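You operate a simulated robot arm through the tools that you are given. There is no shell and no other tool.

The job below is to be done with a simulated robot arm. You get a single attempt, and the scene is never put back.

## Task
Unclamp, jog the arm home, let its air out and lock it off.
Fine: home is the green mark; black arm switch back to A.

It is judged by the outcome, as a careful person would: the job done as asked, and still so three seconds after it is handed in. It fails if anything else is knocked over, pushed out of place, dropped, spilled or broken.

## Robot
A 7-joint arm with a two-finger parallel gripper, fixed in place. Base frame: the origin is on the floor under the middle of its stand, x ahead of it, y to its left, z up. Lengths are in mm, angles in degrees, forces in N, time in s.
It reaches about 1147 mm from its shoulder. Its first joint turns from -166.0 to 166.0 degrees. Payload 3.43 kg.
Tool frame: the origin (TCP) lies between the finger pads and is the grasp point; the fingertips stand 30 mm ahead of it; z points along the fingers, y is the line along which they close. Largest opening 94 mm; finger width 28, thickness 10; the body of the gripper, 50 by 96 mm, starts 55 mm behind the TCP.
Orientation is that of the tool frame in the base frame, as a unit quaternion [w, x, y, z]. With the fingers straight down and closing along the base's y, the tool's x points along the base's -x, its y along +y and its z along -z.

## Interface
- The arm moves only by the tool drive_tool. Its argument "series" is a list of rows, each a list of 7 numbers: the turn, a rotation vector about the base's x, y, z in degrees, then the shift along the base's x, y, z in m, then the finger opening in m, from 0 to 0.094. In form: [[ax, ay, az, x, y, z, jaw], ...]. A call has 1 to 20 rows; each row shifts and turns the commanded pose from where the row before left it. Each row takes 0.2 s and may step no farther than 50 mm and 8.6 degrees from the row before; otherwise, or with a gripper value out of range, the whole call is refused. A pose out of reach is approached as far as the arm can. The call stops where the force on the tool passes 60 N (or 10 N more than at its start, if that is more) or the arm is blocked; 0.2 s more then pass. Each finger travels about 45 mm/s and halts on what it meets, pressing with about 35 N; the grip force reading is that of the motor and also rises with nothing between the fingers. The clock runs only during rows and for 0.2 s after the last one: add rows that do not move to give the fingers time. The reply holds the time, the measured pose of the TCP, the force on the tool along the base axes, the opening and the grip force, in the units named above and with some noise, with the torque about the TCP (base axes, N m) and any sound that the robot's microphone picked up, and new pictures: "show" is both (left out), scene, wrist or none.
- Cameras (640 x 400 px; columns grow to the right, rows downward): "scene" is fixed at [219.1, -499.6, 1328.4]; the picture's right is [0.69, -0.72, 0.00], its down [-0.38, -0.36, -0.85] and it looks along [0.62, 0.59, -0.52] (base axes); focal length 316 px, centre (320, 200). "wrist" rides on the gripper at [76, 14, -103] in the tool frame; the picture's right is [-0.18, 0.98, 0.00], its down [-0.75, -0.14, -0.64] and it looks along [-0.63, -0.12, 0.77] (tool axes); focal length 243 px, centre (320, 200). There is no depth. A picture from a camera that has moved, and an enlarged one, comes with that camera's place and axes in the base frame and with its lens.
- enlarge(camera, box): a new picture of the part [left, top, right, bottom] of that camera's present view, enlarged. It takes no simulated time.
- close_job(): hands the job in; it is judged then, once.

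Nothing tells you positions but the pictures and the camera data. Unless the task says otherwise, let go and move clear before handing in.

The tools are called after "Request:" as name(argument=value, ...) on one line, values as JSON. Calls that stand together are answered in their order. drive_tool: Moves the arm, as the interface text tells. Its arguments: {"type":"object","properties":{"series":{"type":"array","items":{"type":"array","items":{"type":"number"}}},"show":{"type":"string","enum":["both","scene","wrist","none"]}},"required":["series"]} The other tools are called the same way: enlarge (camera, box) takes an enlarged picture of a part of a camera's view; close_job () hands the job in.

At the start:

```text
clock: 0.0
eef_pos: [536.6, 173.1, 1089.9]
orientation: [-0.001, -0.001, 1.0, 0.0]
wrist_force: [-0.1, -0.1, -0.2]
moment: [-0.02, -0.02, -0.02]
gripper_width: 94.0
finger_force: 0.1
```

scene: 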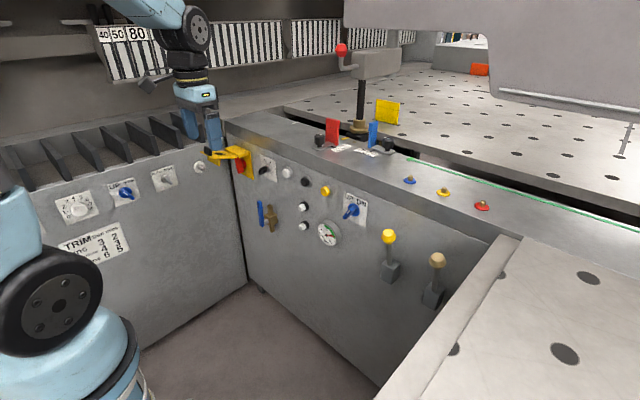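
wrist: 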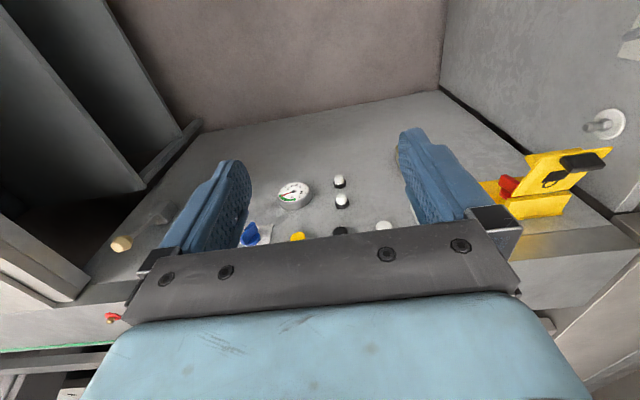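

I see a machine console with two panels, several valves, knobs, levers and a clamp arm over a perforated table. I'll look closer before moving anything.

Request:
enlarge(camera="scene", box=[230, 140, 390, 260])

Request:
enlarge(camera="scene", box=[290, 20, 450, 170])

Request:
enlarge(camera="scene", box=[360, 160, 520, 310])

Request:
enlarge(camera="scene", box=[40, 150, 210, 270])

Request:
enlarge(camera="scene", box=[180, 120, 340, 220])

Request:
enlarge(camera="scene", box=[400, 0, 640, 240])

Request:
enlarge(camera="wrist", box=[60, 120, 640, 380])

```text
3.33 times, centred on (310, 200) of scene
camera zoom: at [219.1, -499.6, 1328.4], right [0.69, -0.72, 0.0], down [-0.38, -0.36, -0.85], along [0.62, 0.59, -0.52], focal length 1052 px, centre (353, 200)
```

zoom: 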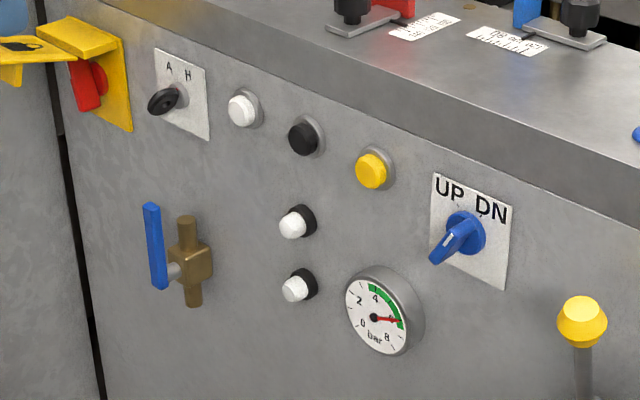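

```text
2.67 times, centred on (370, 95) of scene
camera zoom: at [219.1, -499.6, 1328.4], right [0.69, -0.72, 0.0], down [-0.38, -0.36, -0.85], along [0.62, 0.59, -0.52], focal length 842 px, centre (187, 480)
```

zoom: 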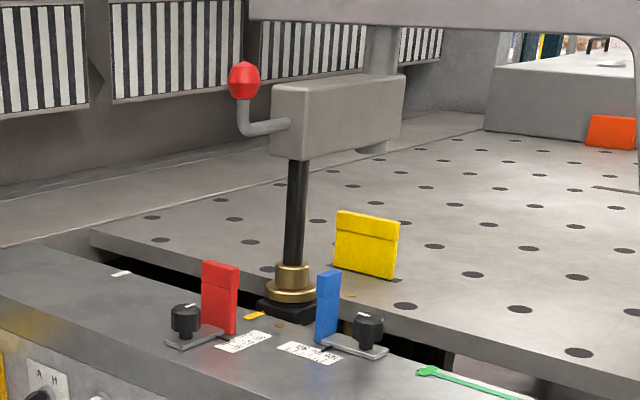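

```text
2.67 times, centred on (440, 235) of scene
camera zoom: at [219.1, -499.6, 1328.4], right [0.69, -0.72, 0.0], down [-0.38, -0.36, -0.85], along [0.62, 0.59, -0.52], focal length 842 px, centre (0, 107)
```

zoom: 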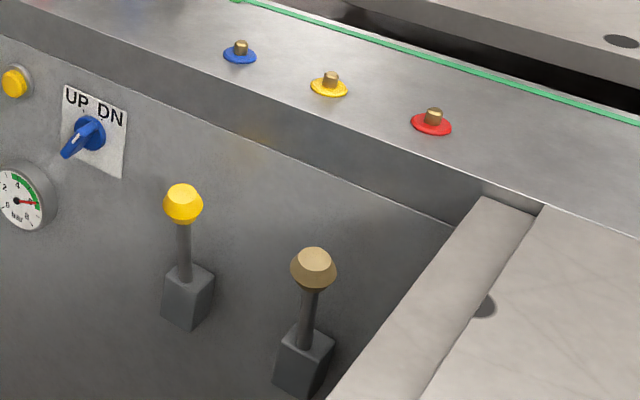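

```text
3.33 times, centred on (125, 210) of scene
camera zoom: at [219.1, -499.6, 1328.4], right [0.69, -0.72, 0.0], down [-0.38, -0.36, -0.85], along [0.62, 0.59, -0.52], focal length 1052 px, centre (970, 167)
```

zoom: 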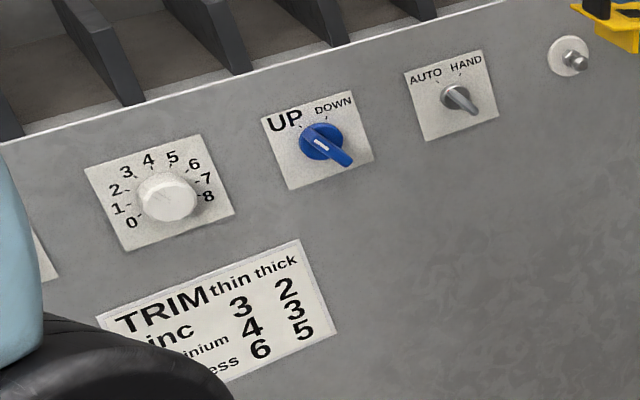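

```text
4.00 times, centred on (260, 170) of scene
camera zoom: at [219.1, -499.6, 1328.4], right [0.69, -0.72, 0.0], down [-0.38, -0.36, -0.85], along [0.62, 0.59, -0.52], focal length 1263 px, centre (560, 320)
```

zoom: 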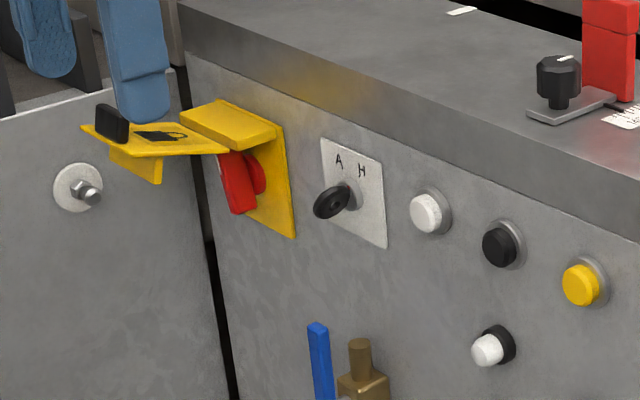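

```text
1.67 times, centred on (520, 120) of scene
camera zoom: at [219.1, -499.6, 1328.4], right [0.69, -0.72, 0.0], down [-0.38, -0.36, -0.85], along [0.62, 0.59, -0.52], focal length 526 px, centre (-13, 333)
```

zoom: 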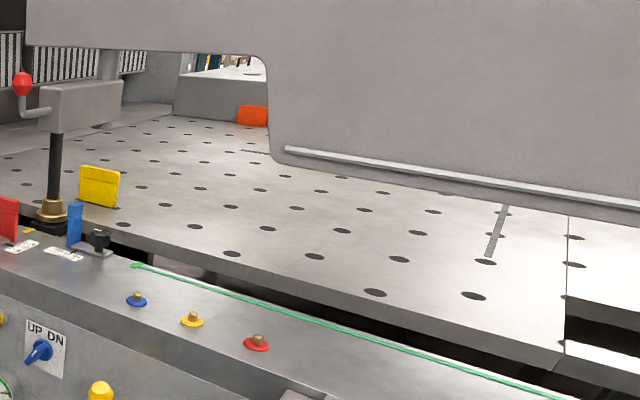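

```text
1.10 times, centred on (350, 250) of wrist
camera zoom: at [460.2, 187.7, 1190.8], right [0.18, 0.98, 0.0], down [0.75, -0.14, 0.64], along [0.63, -0.12, -0.77], focal length 268 px, centre (287, 145)
```

zoom: 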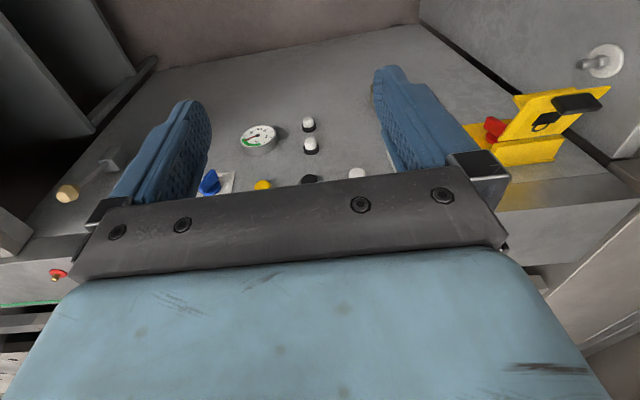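

The panel facing the robot (x about 840) carries the A/H switch, gauge, blue air valve, UP/DN switch and isolator. I'll zoom in on the details and labels.

Request:
enlarge(camera="scene", box=[305, 110, 405, 172])

Request:
enlarge(camera="scene", box=[200, 135, 280, 185])

Request:
enlarge(camera="scene", box=[250, 155, 310, 195])

Request:
enlarge(camera="scene", box=[310, 180, 380, 255])

Request:
enlarge(camera="scene", box=[390, 150, 500, 215])

Request:
enlarge(camera="scene", box=[330, 30, 420, 140])

Request:
enlarge(camera="scene", box=[80, 0, 240, 110])

Request:
enlarge(camera="scene", box=[460, 60, 640, 240])

Request:
enlarge(camera="scene", box=[420, 0, 540, 90])

Request:
enlarge(camera="scene", box=[240, 190, 340, 250])

```text
6.40 times, centred on (355, 141) of scene
camera zoom: at [219.1, -499.6, 1328.4], right [0.69, -0.72, 0.0], down [-0.38, -0.36, -0.85], along [0.62, 0.59, -0.52], focal length 2020 px, centre (96, 578)
```

zoom: 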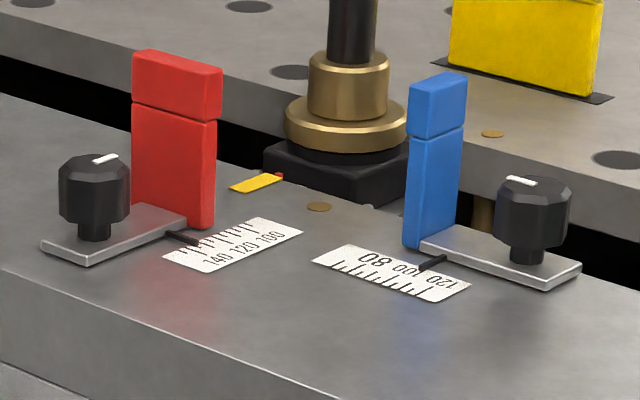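

```text
8.00 times, centred on (240, 160) of scene
camera zoom: at [219.1, -499.6, 1328.4], right [0.69, -0.72, 0.0], down [-0.38, -0.36, -0.85], along [0.62, 0.59, -0.52], focal length 2525 px, centre (960, 520)
```

zoom: 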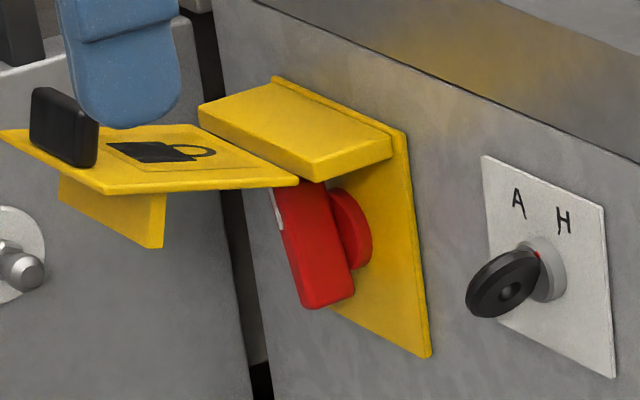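

```text
10.00 times, centred on (280, 175) of scene
camera zoom: at [219.1, -499.6, 1328.4], right [0.69, -0.72, 0.0], down [-0.38, -0.36, -0.85], along [0.62, 0.59, -0.52], focal length 3157 px, centre (720, 450)
```

zoom: 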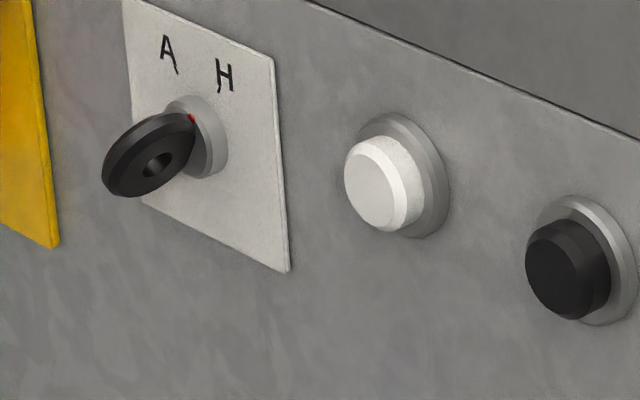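

```text
5.33 times, centred on (345, 218) of scene
camera zoom: at [219.1, -499.6, 1328.4], right [0.69, -0.72, 0.0], down [-0.38, -0.36, -0.85], along [0.62, 0.59, -0.52], focal length 1684 px, centre (187, 107)
```

zoom: 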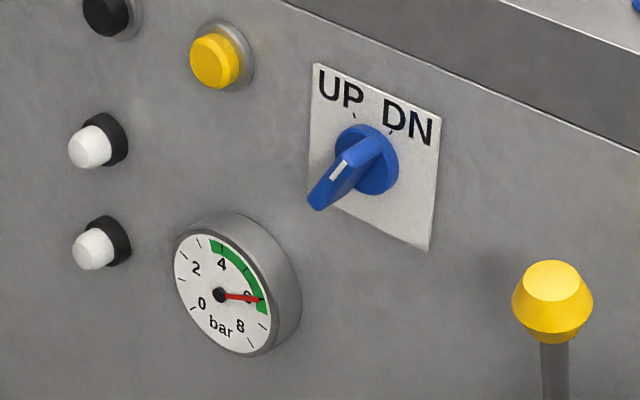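

```text
5.82 times, centred on (445, 182) of scene
camera zoom: at [219.1, -499.6, 1328.4], right [0.69, -0.72, 0.0], down [-0.38, -0.36, -0.85], along [0.62, 0.59, -0.52], focal length 1837 px, centre (-407, 302)
```

zoom: 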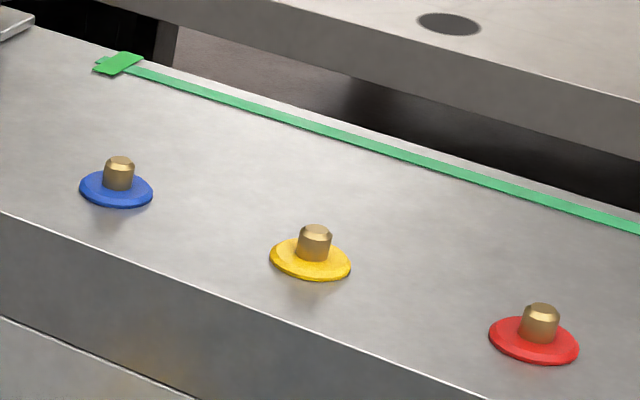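

```text
3.64 times, centred on (375, 85) of scene
camera zoom: at [219.1, -499.6, 1328.4], right [0.69, -0.72, 0.0], down [-0.38, -0.36, -0.85], along [0.62, 0.59, -0.52], focal length 1148 px, centre (120, 618)
```

zoom: 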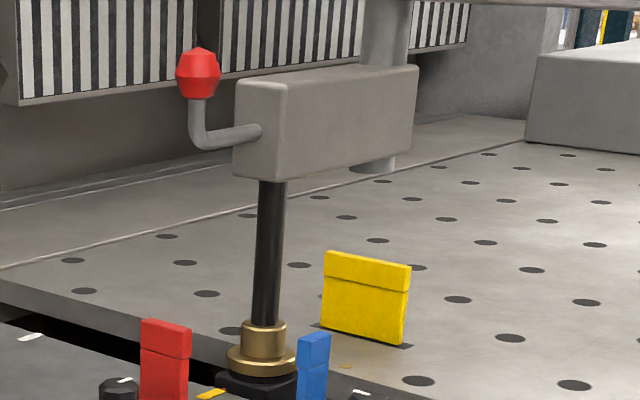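

```text
3.64 times, centred on (160, 55) of scene
camera zoom: at [219.1, -499.6, 1328.4], right [0.69, -0.72, 0.0], down [-0.38, -0.36, -0.85], along [0.62, 0.59, -0.52], focal length 1148 px, centre (902, 727)
```

zoom: 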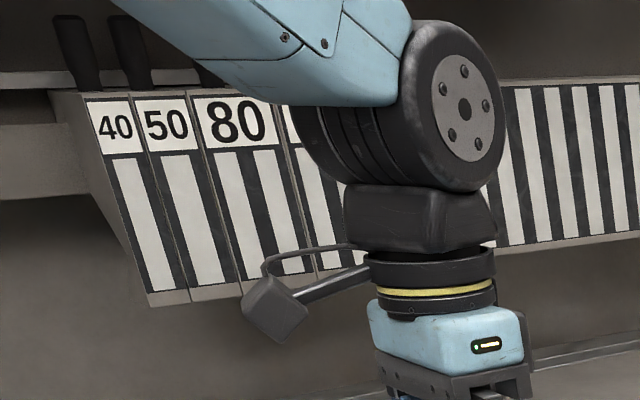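

```text
2.22 times, centred on (550, 150) of scene
camera zoom: at [219.1, -499.6, 1328.4], right [0.69, -0.72, 0.0], down [-0.38, -0.36, -0.85], along [0.62, 0.59, -0.52], focal length 702 px, centre (-191, 311)
```

zoom: 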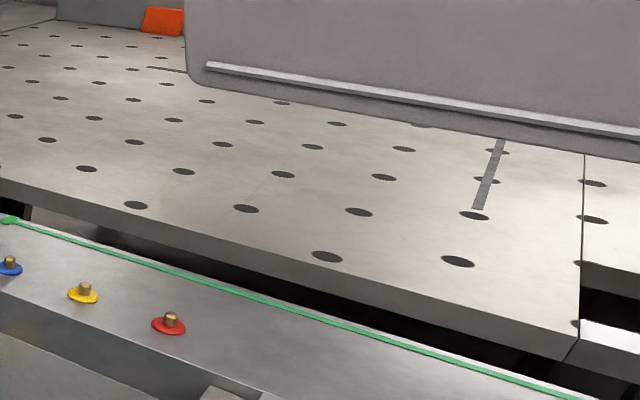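

```text
4.44 times, centred on (480, 45) of scene
camera zoom: at [219.1, -499.6, 1328.4], right [0.69, -0.72, 0.0], down [-0.38, -0.36, -0.85], along [0.62, 0.59, -0.52], focal length 1403 px, centre (-391, 889)
```

zoom: 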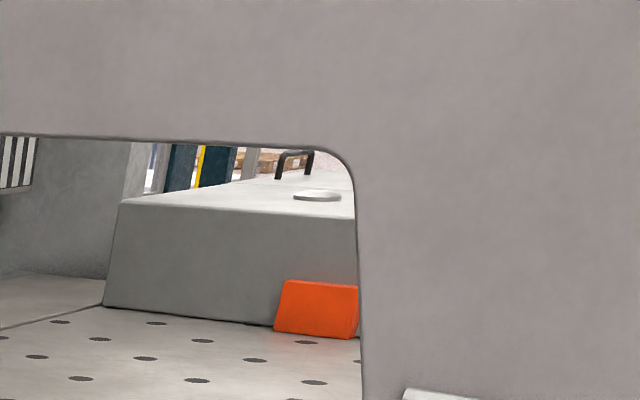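

```text
6.40 times, centred on (290, 220) of scene
camera zoom: at [219.1, -499.6, 1328.4], right [0.69, -0.72, 0.0], down [-0.38, -0.36, -0.85], along [0.62, 0.59, -0.52], focal length 2020 px, centre (512, 72)
```

zoom: 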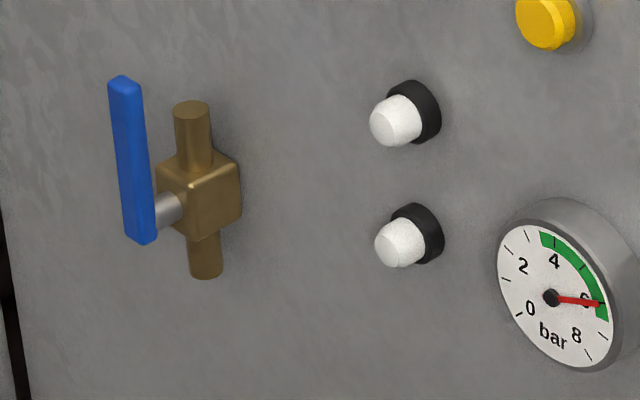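

The isolator works out near (826, 511, 793) and the gauge near (827, 48, 701). I'll tilt the tool up away from everything so the wrist camera sees the panel better.

Request:
drive_tool(series=[[0, -7.5, 0, -0.01, 0, -0.02, 0.094], [0, -7.5, 0, -0.01, 0, -0.02, 0.094], [0, -7.5, 0, -0.01, 0, -0.02, 0.094], [0, -7.5, 0, -0.01, 0, -0.02, 0.094], [0, 0, 0, 0, 0, 0, 0.094]])

```text
clock: 1.2
eef_pos: [503.2, 177.6, 1012.9]
orientation: [0.258, -0.001, 0.966, 0.0]
wrist_force: [-0.4, 0.5, 0.0]
moment: [0.02, 0.0, 0.01]
gripper_width: 94.1
finger_force: 0.0
out of reach, approached as far as the arm can: row 4
camera wrist: at [385.0, 192.3, 1061.8], right [0.16, 0.98, 0.09], down [0.33, -0.14, 0.93], along [0.93, -0.12, -0.35], focal length 243 px, centre (320, 200)
```

scene: 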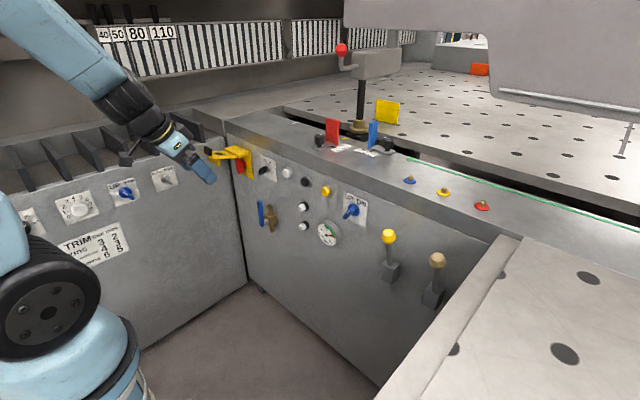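
wrist: 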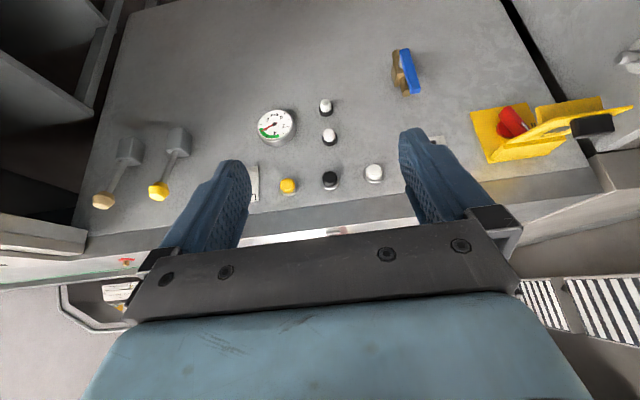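

The wrist view now shows most of the panel, upside down. I'll zoom there for positions and detail.

Request:
enlarge(camera="wrist", box=[380, 20, 640, 200])

Request:
enlarge(camera="wrist", box=[240, 80, 420, 250])

Request:
enlarge(camera="wrist", box=[40, 120, 260, 320])

Request:
enlarge(camera="scene", box=[180, 130, 280, 195])

```text
2.22 times, centred on (510, 110) of wrist
camera zoom: at [385.0, 192.3, 1061.8], right [0.16, 0.98, 0.09], down [0.33, -0.14, 0.93], along [0.93, -0.12, -0.35], focal length 539 px, centre (-102, 400)
```

zoom: 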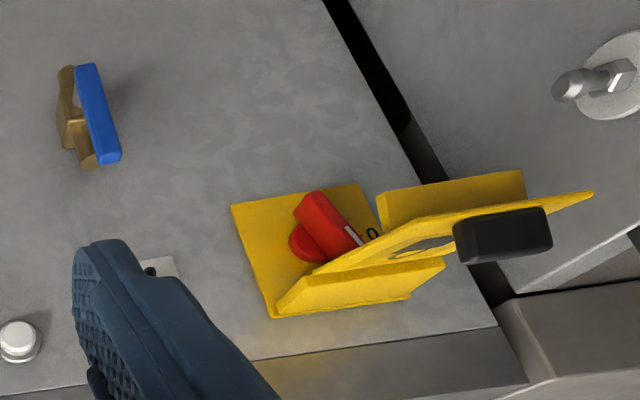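

```text
2.35 times, centred on (330, 165) of wrist
camera zoom: at [385.0, 192.3, 1061.8], right [0.16, 0.98, 0.09], down [0.33, -0.14, 0.93], along [0.93, -0.12, -0.35], focal length 571 px, centre (296, 282)
```

zoom: 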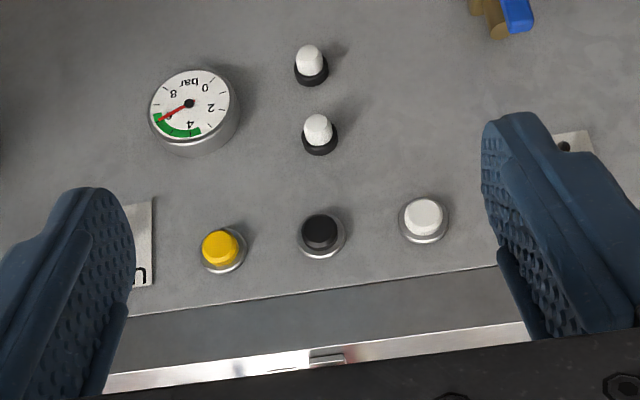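

```text
2.00 times, centred on (150, 220) of wrist
camera zoom: at [385.0, 192.3, 1061.8], right [0.16, 0.98, 0.09], down [0.33, -0.14, 0.93], along [0.93, -0.12, -0.35], focal length 485 px, centre (660, 160)
```

zoom: 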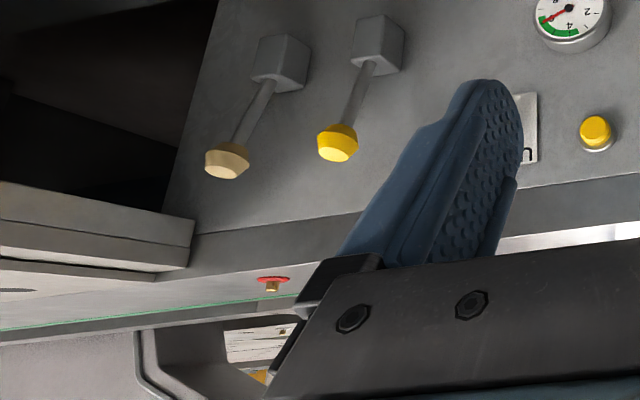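

```text
6.15 times, centred on (230, 162) of scene
camera zoom: at [219.1, -499.6, 1328.4], right [0.69, -0.72, 0.0], down [-0.38, -0.36, -0.85], along [0.62, 0.59, -0.52], focal length 1943 px, centre (874, 431)
```

zoom: 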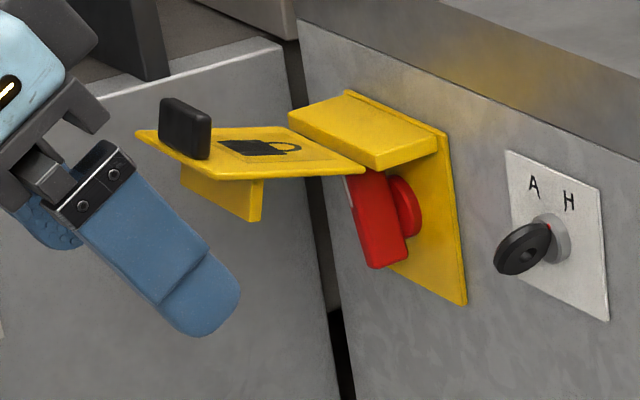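

Coordinates agree between the two cameras (white button ≈ (839, 248, 848), panel face x ≈ 847). I'll shift left at a safe distance to look straight at the A/H switch and the isolator.

Request:
drive_tool(series=[[0, 0, 0, 0.02, 0.04, -0.02, 0.094], [0, 0, 0, 0.02, 0.04, -0.02, 0.094], [0, 0, 0, 0.02, 0.04, -0.02, 0.094], [0, 0, 0, 0, 0.03, 0, 0.094], [0, 0, 0, 0, 0, 0, 0.094]], show="wrist")

```text
clock: 2.4
eef_pos: [563.9, 330.4, 954.9]
orientation: [0.258, 0.0, 0.966, 0.0]
wrist_force: [-0.2, -0.6, 0.5]
moment: [0.01, 0.02, 0.01]
gripper_width: 94.1
finger_force: 0.0
camera wrist: at [445.6, 343.8, 1004.5], right [0.16, 0.98, 0.09], down [0.33, -0.14, 0.93], along [0.93, -0.12, -0.35], focal length 243 px, centre (320, 200)
```

wrist: 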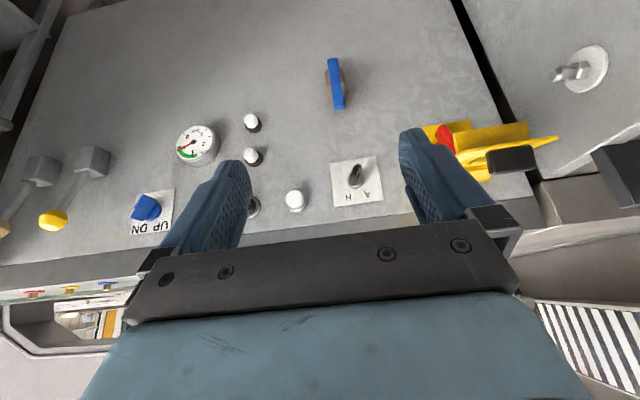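

The A/H switch, valve and UP/DN selector are now in view; I'll zoom on each.

Request:
enlarge(camera="wrist", box=[320, 145, 400, 215])

Request:
enlarge(camera="wrist", box=[110, 170, 200, 250])

Request:
enlarge(camera="wrist", box=[300, 40, 380, 130])

Request:
enlarge(camera="wrist", box=[420, 100, 640, 240])

Request:
enlarge(camera="wrist", box=[0, 260, 160, 380])

Request:
enlarge(camera="wrist", box=[150, 90, 320, 230])

```text
5.71 times, centred on (360, 180) of wrist
camera zoom: at [445.6, 343.8, 1004.5], right [0.16, 0.98, 0.09], down [0.33, -0.14, 0.93], along [0.93, -0.12, -0.35], focal length 1386 px, centre (91, 314)
```

zoom: 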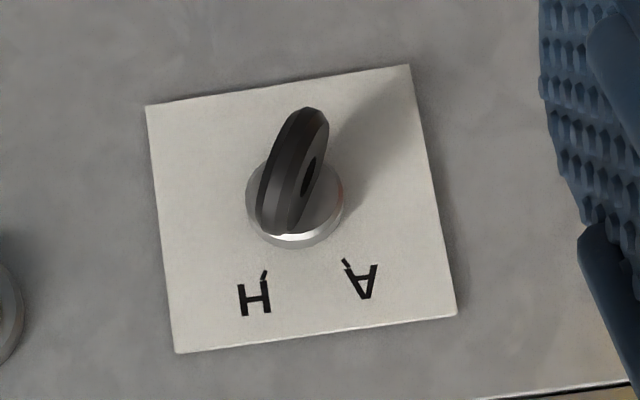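

```text
5.00 times, centred on (155, 210) of wrist
camera zoom: at [445.6, 343.8, 1004.5], right [0.16, 0.98, 0.09], down [0.33, -0.14, 0.93], along [0.93, -0.12, -0.35], focal length 1213 px, centre (1145, 150)
```

zoom: 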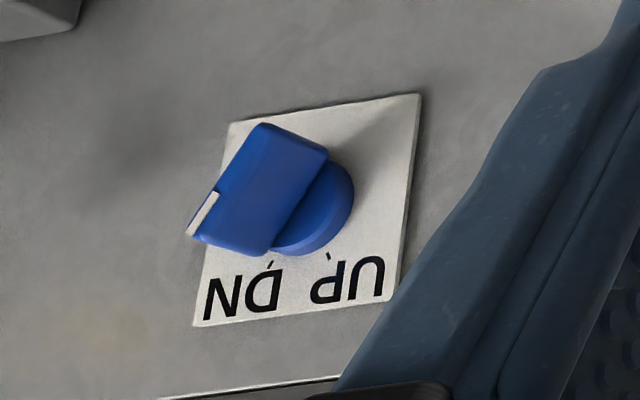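

```text
4.44 times, centred on (340, 85) of wrist
camera zoom: at [445.6, 343.8, 1004.5], right [0.16, 0.98, 0.09], down [0.33, -0.14, 0.93], along [0.93, -0.12, -0.35], focal length 1078 px, centre (231, 711)
```

zoom: 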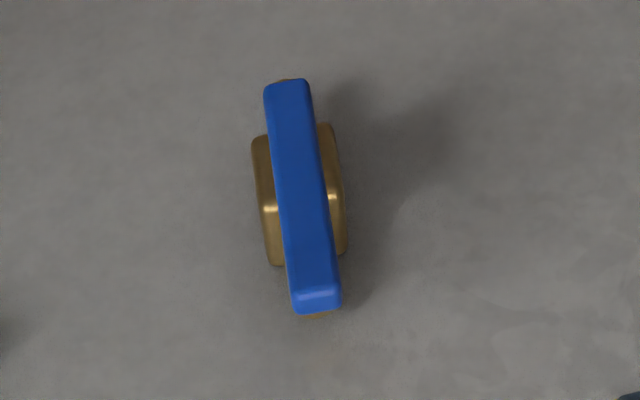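

```text
2.86 times, centred on (530, 170) of wrist
camera zoom: at [445.6, 343.8, 1004.5], right [0.16, 0.98, 0.09], down [0.33, -0.14, 0.93], along [0.93, -0.12, -0.35], focal length 693 px, centre (-280, 286)
```

zoom: 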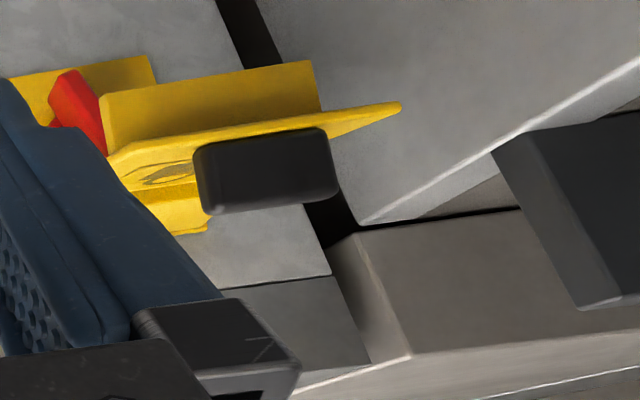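

```text
3.33 times, centred on (80, 320) of wrist
camera zoom: at [445.6, 343.8, 1004.5], right [0.16, 0.98, 0.09], down [0.33, -0.14, 0.93], along [0.93, -0.12, -0.35], focal length 809 px, centre (1120, -200)
```

zoom: 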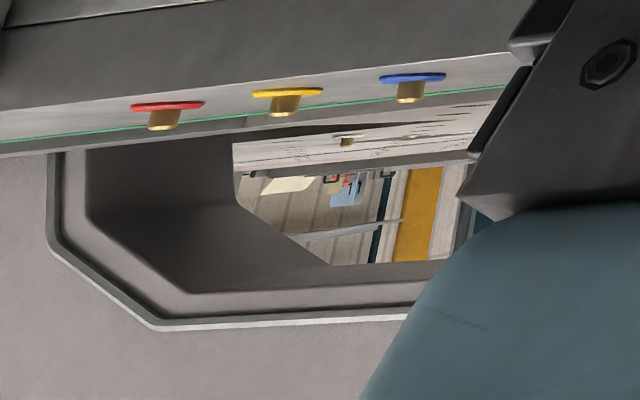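

```text
2.86 times, centred on (235, 160) of wrist
camera zoom: at [445.6, 343.8, 1004.5], right [0.16, 0.98, 0.09], down [0.33, -0.14, 0.93], along [0.93, -0.12, -0.35], focal length 693 px, centre (563, 314)
```

zoom: 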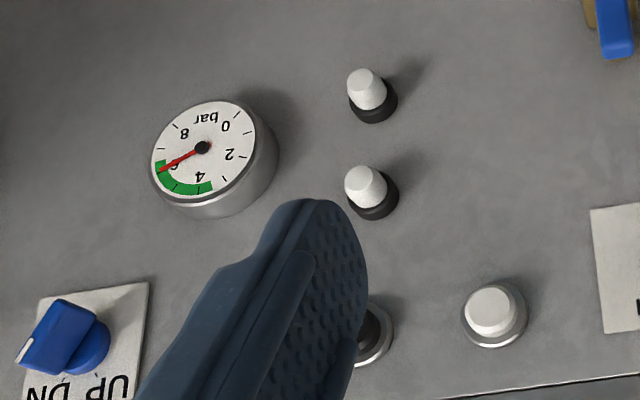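

The UP/DN selector points to DN and the A/H knob looks turned toward H. Next I'll go up and look down at the console top, the post and the green mark.

Request:
drive_tool(series=[[0, 0, 0, 0.01, -0.02, 0.04, 0.094], [0, 0, 0, 0.01, -0.02, 0.04, 0.094], [0, 0, 0, 0.015, -0.02, 0.04, 0.094], [0, 0, 0, 0.015, -0.02, 0.04, 0.094], [0, 0, 0, 0.015, -0.02, 0.04, 0.094], [0, 0, 0, 0.015, -0.02, 0.04, 0.094], [0, 0, 0, 0.015, -0.02, 0.04, 0.094], [0, 0, 0, 0.015, -0.02, 0.02, 0.094], [0, 0, 0, 0, 0, 0, 0.094]])

Request:
enlarge(camera="scene", box=[256, 158, 286, 183])

```text
clock: 4.4
eef_pos: [674.1, 167.8, 1254.3]
orientation: [0.259, 0.0, 0.966, 0.0]
wrist_force: [0.0, 0.3, 0.5]
moment: [0.02, -0.01, -0.02]
gripper_width: 94.0
finger_force: 0.0
camera wrist: at [555.0, 181.6, 1302.7], right [0.16, 0.98, 0.09], down [0.33, -0.14, 0.93], along [0.93, -0.12, -0.35], focal length 243 px, centre (320, 200)
```

scene: 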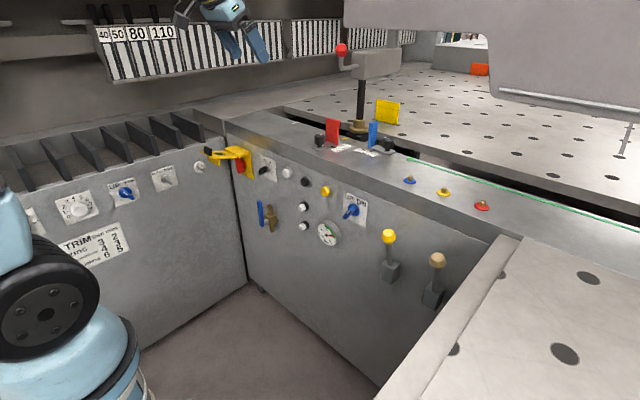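
wrist: 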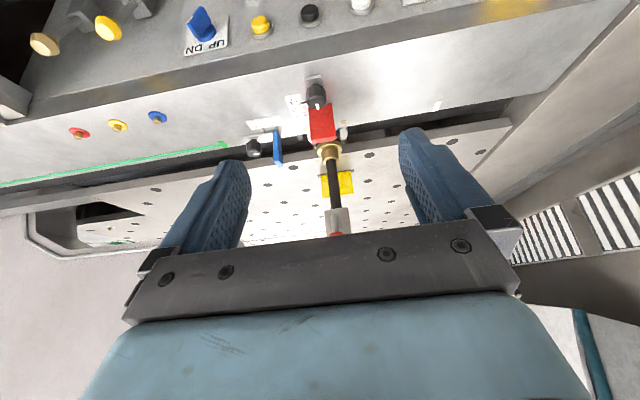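

```text
16.00 times, centred on (271, 170) of scene
camera zoom: at [219.1, -499.6, 1328.4], right [0.69, -0.72, 0.0], down [-0.38, -0.36, -0.85], along [0.62, 0.59, -0.52], focal length 5051 px, centre (1104, 672)
```

zoom: 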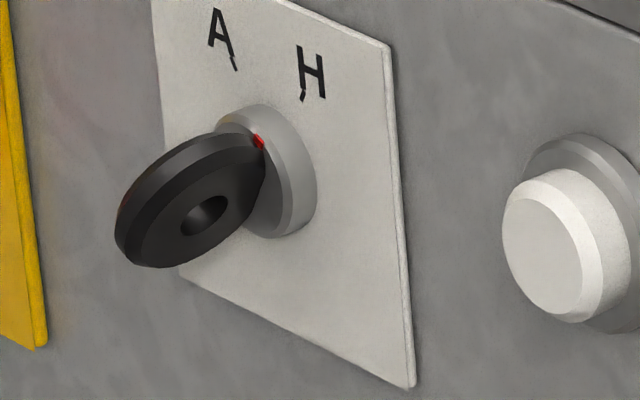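

Request:
enlarge(camera="scene", box=[260, 162, 275, 176])

Request:
enlarge(camera="wrist", box=[220, 60, 400, 200])

Request:
enlarge(camera="wrist", box=[0, 0, 260, 200])

Request:
enlarge(camera="wrist", box=[220, 80, 300, 160])

Request:
enlarge(camera="wrist", box=[280, 60, 360, 140])

```text
16.00 times, centred on (268, 169) of scene
camera zoom: at [219.1, -499.6, 1328.4], right [0.69, -0.72, 0.0], down [-0.38, -0.36, -0.85], along [0.62, 0.59, -0.52], focal length 5051 px, centre (1160, 696)
```

zoom: 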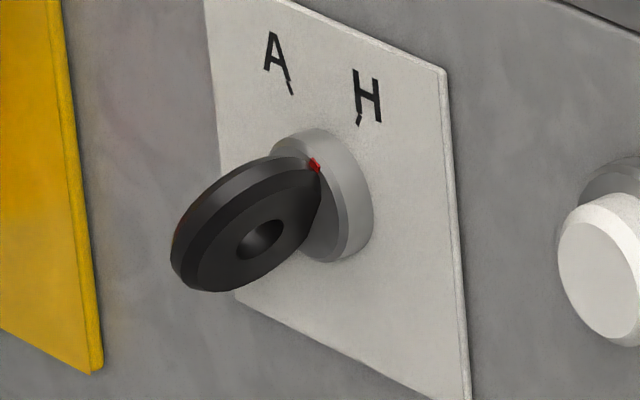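

```text
2.86 times, centred on (310, 130) of wrist
camera zoom: at [555.0, 181.6, 1302.7], right [0.16, 0.98, 0.09], down [0.33, -0.14, 0.93], along [0.93, -0.12, -0.35], focal length 693 px, centre (349, 400)
```

zoom: 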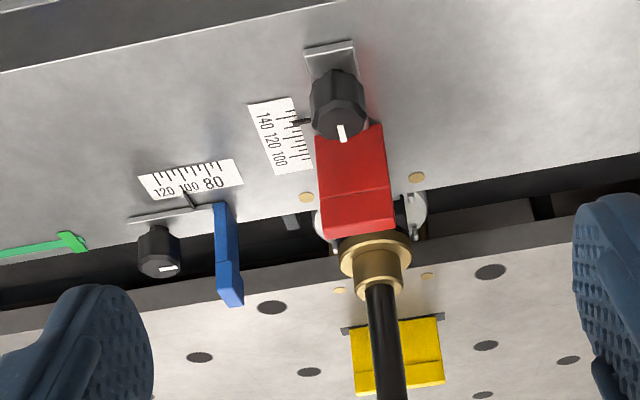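

```text
2.00 times, centred on (130, 100) of wrist
camera zoom: at [555.0, 181.6, 1302.7], right [0.16, 0.98, 0.09], down [0.33, -0.14, 0.93], along [0.93, -0.12, -0.35], focal length 485 px, centre (700, 400)
```

zoom: 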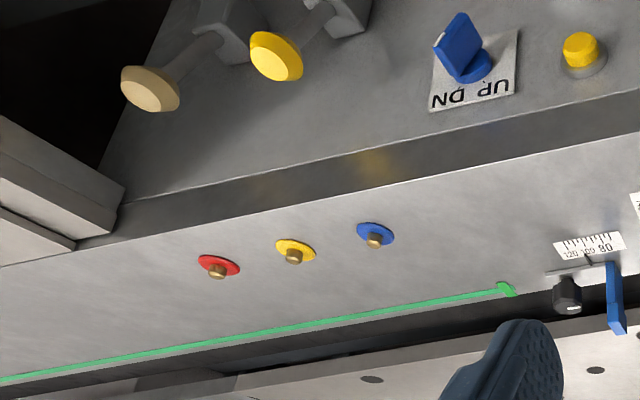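

```text
5.00 times, centred on (260, 120) of wrist
camera zoom: at [555.0, 181.6, 1302.7], right [0.16, 0.98, 0.09], down [0.33, -0.14, 0.93], along [0.93, -0.12, -0.35], focal length 1213 px, centre (620, 600)
```

zoom: 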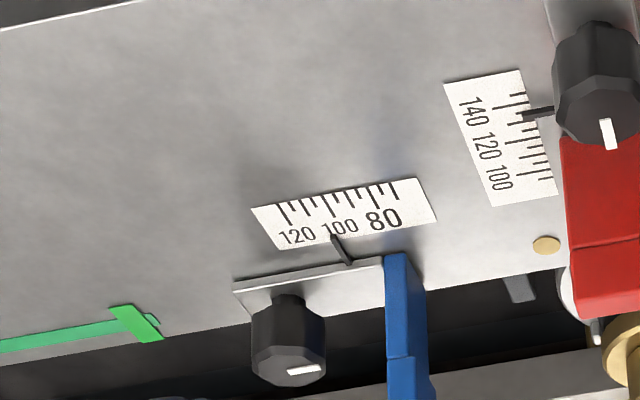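

```text
5.00 times, centred on (320, 100) of wrist
camera zoom: at [555.0, 181.6, 1302.7], right [0.16, 0.98, 0.09], down [0.33, -0.14, 0.93], along [0.93, -0.12, -0.35], focal length 1213 px, centre (320, 700)
```

zoom: 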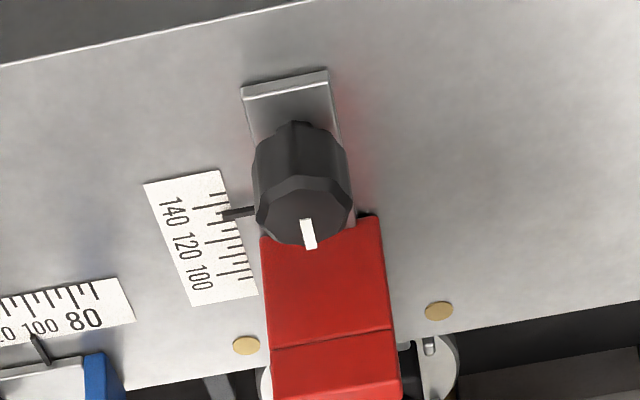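

Top of console is z ≈ 949; the green mark head is near (1021, -100, 949) and the post near (1101, 149). I'll zoom on the UP/DN knob, the ball-handle and the lamps to get geometry before touching anything.

Request:
enlarge(camera="scene", box=[338, 188, 372, 228])

Request:
enlarge(camera="wrist", box=[170, 0, 240, 60])

Request:
enlarge(camera="scene", box=[375, 220, 455, 315])

Request:
enlarge(camera="scene", box=[325, 35, 425, 100])

Request:
enlarge(camera="scene", box=[340, 110, 385, 145])

```text
10.00 times, centred on (355, 208) of scene
camera zoom: at [219.1, -499.6, 1328.4], right [0.69, -0.72, 0.0], down [-0.38, -0.36, -0.85], along [0.62, 0.59, -0.52], focal length 3157 px, centre (-30, 120)
```

zoom: 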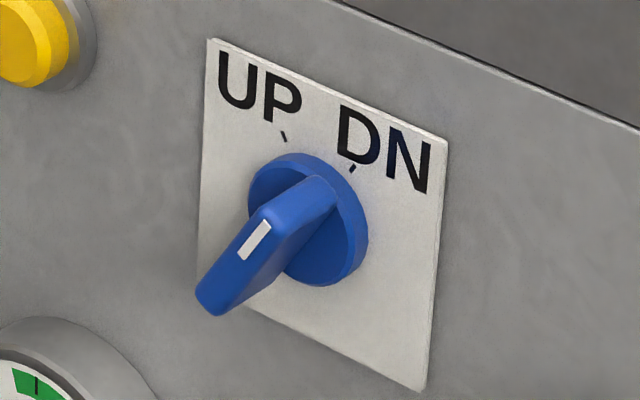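

```text
6.67 times, centred on (205, 30) of wrist
camera zoom: at [555.0, 181.6, 1302.7], right [0.16, 0.98, 0.09], down [0.33, -0.14, 0.93], along [0.93, -0.12, -0.35], focal length 1618 px, centre (1087, 1333)
```

zoom: 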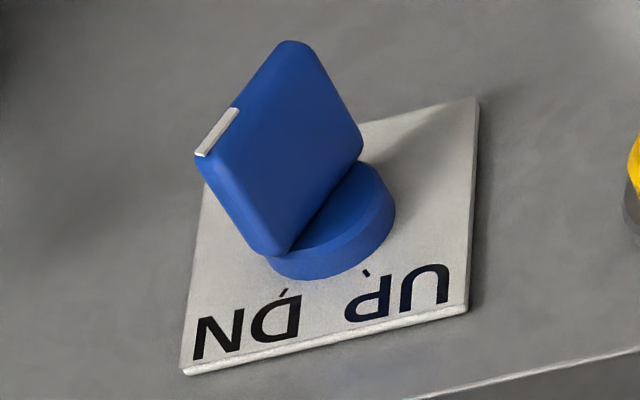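

```text
4.21 times, centred on (415, 268) of scene
camera zoom: at [219.1, -499.6, 1328.4], right [0.69, -0.72, 0.0], down [-0.38, -0.36, -0.85], along [0.62, 0.59, -0.52], focal length 1329 px, centre (-80, -84)
```

zoom: 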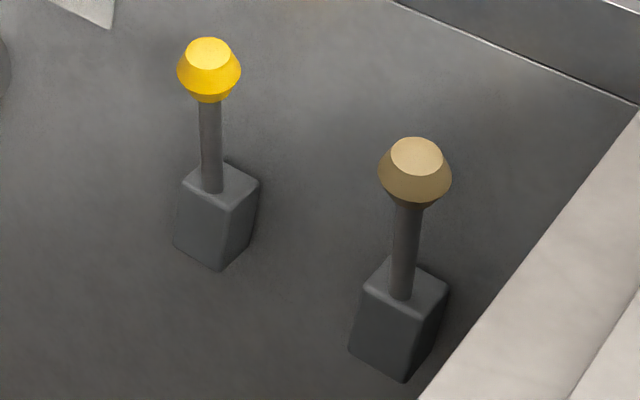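

```text
6.15 times, centred on (375, 68) of scene
camera zoom: at [219.1, -499.6, 1328.4], right [0.69, -0.72, 0.0], down [-0.38, -0.36, -0.85], along [0.62, 0.59, -0.52], focal length 1943 px, centre (-18, 1015)
```

zoom: 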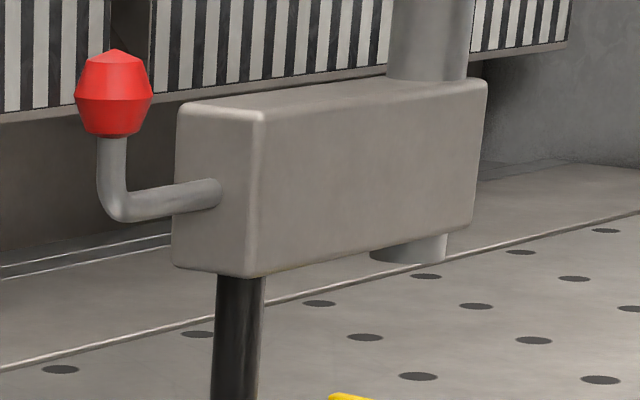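

```text
11.43 times, centred on (362, 128) of scene
camera zoom: at [219.1, -499.6, 1328.4], right [0.69, -0.72, 0.0], down [-0.38, -0.36, -0.85], along [0.62, 0.59, -0.52], focal length 3608 px, centre (-166, 1029)
```

zoom: 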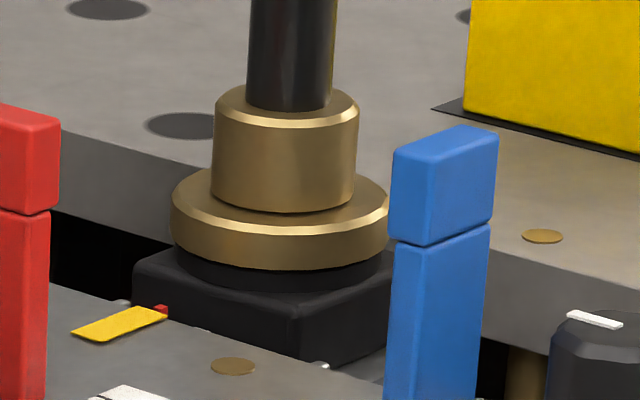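

The arm's red pointer now sits at the yellow mark (y ≈ 148); white is at y ≈ 398 and green (home) at y ≈ -100, so the arm must travel about 250 mm in −y. I'll start with the UP/DN selector (axis ≈ (y −41, z 828)), bringing the tool horizontal at a safe standoff.

Request:
drive_tool(series=[[0, -6, 0, -0.006, -0.02, -0.035, 0.094], [0, -6, 0, -0.006, -0.02, -0.035, 0.094], [0, -6, 0, -0.006, -0.02, -0.035, 0.094], [0, -6, 0, -0.006, -0.02, -0.035, 0.094], [0, -6, 0, -0.006, -0.02, -0.035, 0.094], [0, -6, 0, -0.006, -0.02, -0.035, 0.094], [0, -6, 0, -0.006, -0.02, -0.035, 0.094], [0, -6, 0, -0.006, -0.02, -0.035, 0.094], [0, -6, 0, -0.006, -0.02, -0.035, 0.094], [0, -6, 0, -0.006, -0.02, -0.035, 0.094], [0, 0, 0, 0, 0, 0, 0.07]])

```text
clock: 6.1
eef_pos: [495.5, 420.7, 1058.8]
orientation: [0.536, -0.275, 0.732, 0.318]
wrist_force: [-0.4, 0.9, -0.7]
moment: [0.06, -0.04, -0.03]
gripper_width: 94.1
finger_force: 0.0
out of reach, approached as far as the arm can: row 6, 7, 8
stopped in row 8: the arm was blocked; the commanded pose is now the measured one
camera wrist: at [401.2, 347.1, 1010.6], right [-0.68, 0.65, 0.34], down [-0.08, -0.53, 0.84], along [0.73, 0.55, 0.41], focal length 243 px, centre (320, 200)
```

scene: 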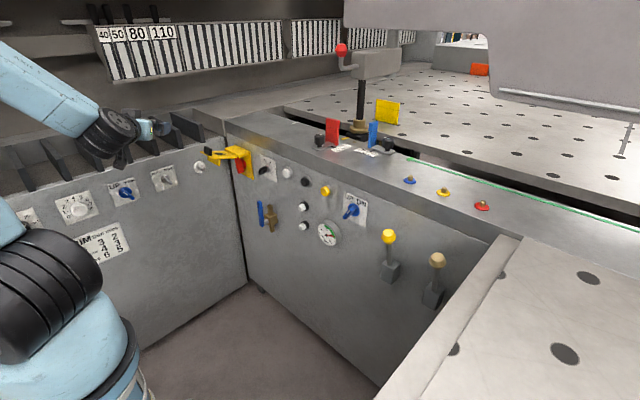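
wrist: 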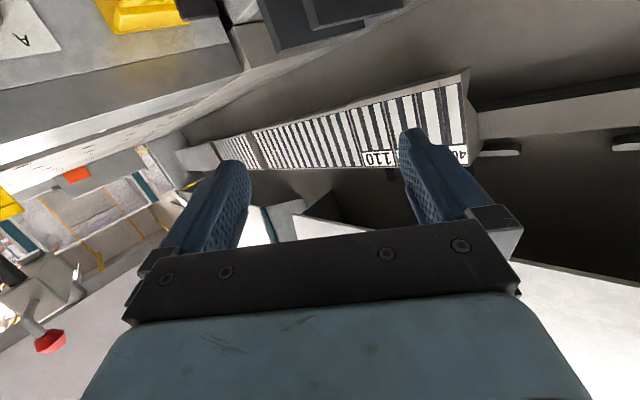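

The arm hit a joint limit and swung aside, touching nothing as far as I can tell (scene unchanged). I need to understand its posture before continuing, so I'll look at the robot itself.

Request:
enlarge(camera="scene", box=[0, 0, 240, 180])

Request:
enlarge(camera="scene", box=[0, 160, 240, 400])

```text
2.22 times, centred on (120, 90) of scene
camera zoom: at [219.1, -499.6, 1328.4], right [0.69, -0.72, 0.0], down [-0.38, -0.36, -0.85], along [0.62, 0.59, -0.52], focal length 702 px, centre (764, 444)
```

zoom: 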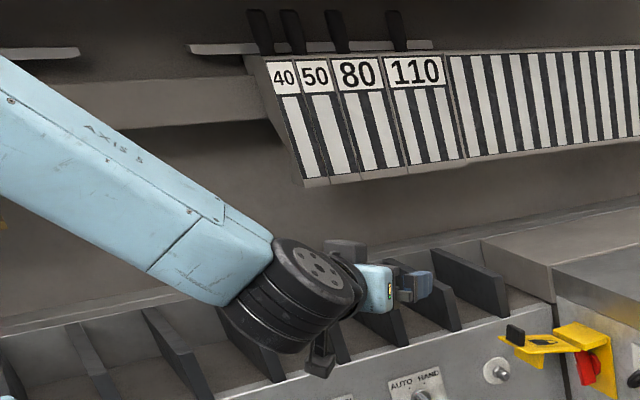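

```text
1.67 times, centred on (120, 280) of scene
camera zoom: at [219.1, -499.6, 1328.4], right [0.69, -0.72, 0.0], down [-0.38, -0.36, -0.85], along [0.62, 0.59, -0.52], focal length 526 px, centre (653, 67)
```

zoom: 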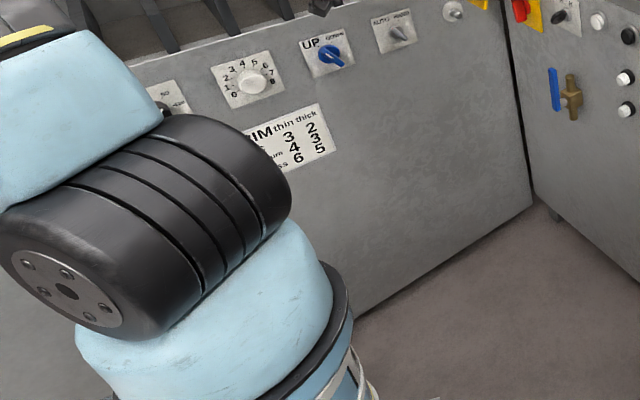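

The shoulder appears to be near (150, 0, 990), and the problem was the wrist getting too close to it. I'll bring the tool back gradually, staying farther out while straightening to point at the panel.

Request:
drive_tool(series=[[-0.36, -1.65, -5, 0.0225, -0.036, -0.005, 0.07], [-0.36, -1.65, -5, 0.0225, -0.036, -0.005, 0.07], [-0.36, -1.65, -5, 0.0225, -0.036, -0.005, 0.07], [-0.36, -1.65, -5, 0.0225, -0.036, -0.005, 0.07], [-0.36, -1.65, -5, 0.0225, -0.036, -0.005, 0.07]])

```text
clock: 7.3
eef_pos: [638.6, 271.3, 1046.2]
orientation: [0.637, -0.149, 0.739, 0.16]
wrist_force: [-0.4, 0.2, 0.3]
moment: [-0.01, 0.0, -0.02]
gripper_width: 70.1
finger_force: 0.1
out of reach, approached as far as the arm can: row 1, 2, 3, 4
camera wrist: at [529.1, 238.7, 982.6], right [-0.39, 0.89, 0.23], down [-0.41, -0.39, 0.83], along [0.83, 0.23, 0.51], focal length 243 px, centre (320, 200)
```

scene: 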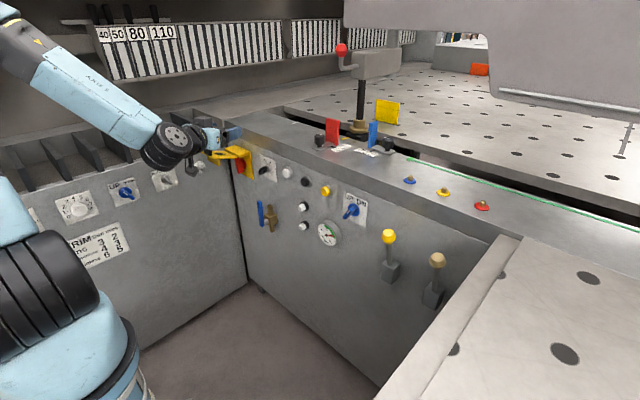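
wrist: 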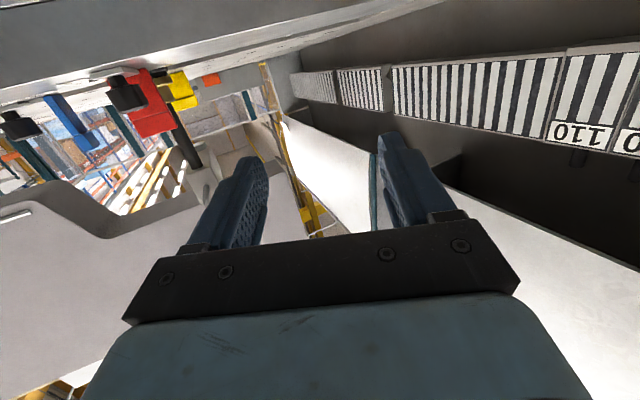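

It is recovering and remains clear of the console. I'll continue straightening toward the standoff.

Request:
drive_tool(series=[[0, 0, 0, 0, 0, 0, 0.07], [-0.36, -1.65, -5, 0.0225, -0.036, -0.005, 0.07], [-0.36, -1.65, -5, 0.0225, -0.036, -0.005, 0.07], [-0.36, -1.65, -5, 0.0225, -0.036, -0.005, 0.07], [-0.36, -1.65, -5, 0.02, -0.036, -0.005, 0.07], [-0.36, -1.65, -5, 0.02, -0.036, -0.005, 0.07], [0, 0, 0, 0, 0, 0, 0.07]])

```text
clock: 8.9
eef_pos: [742.8, 92.0, 1018.4]
orientation: [0.705, -0.005, 0.709, -0.003]
wrist_force: [0.3, -0.2, 0.5]
moment: [0.01, -0.03, -0.01]
gripper_width: 69.9
finger_force: 0.1
camera wrist: at [638.4, 104.4, 940.8], right [0.0, 0.99, 0.17], down [-0.64, -0.13, 0.76], along [0.77, -0.11, 0.63], focal length 243 px, centre (320, 200)
```

scene: 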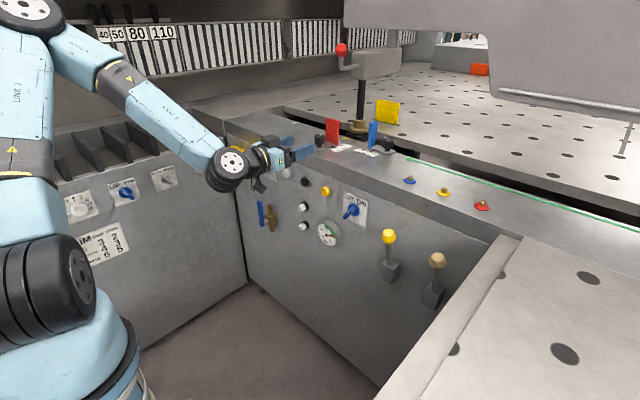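
wrist: 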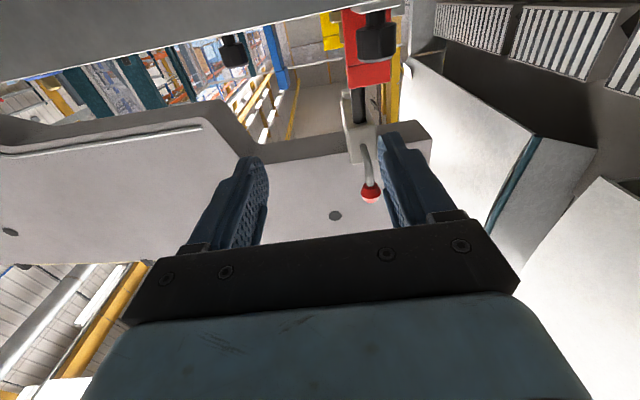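

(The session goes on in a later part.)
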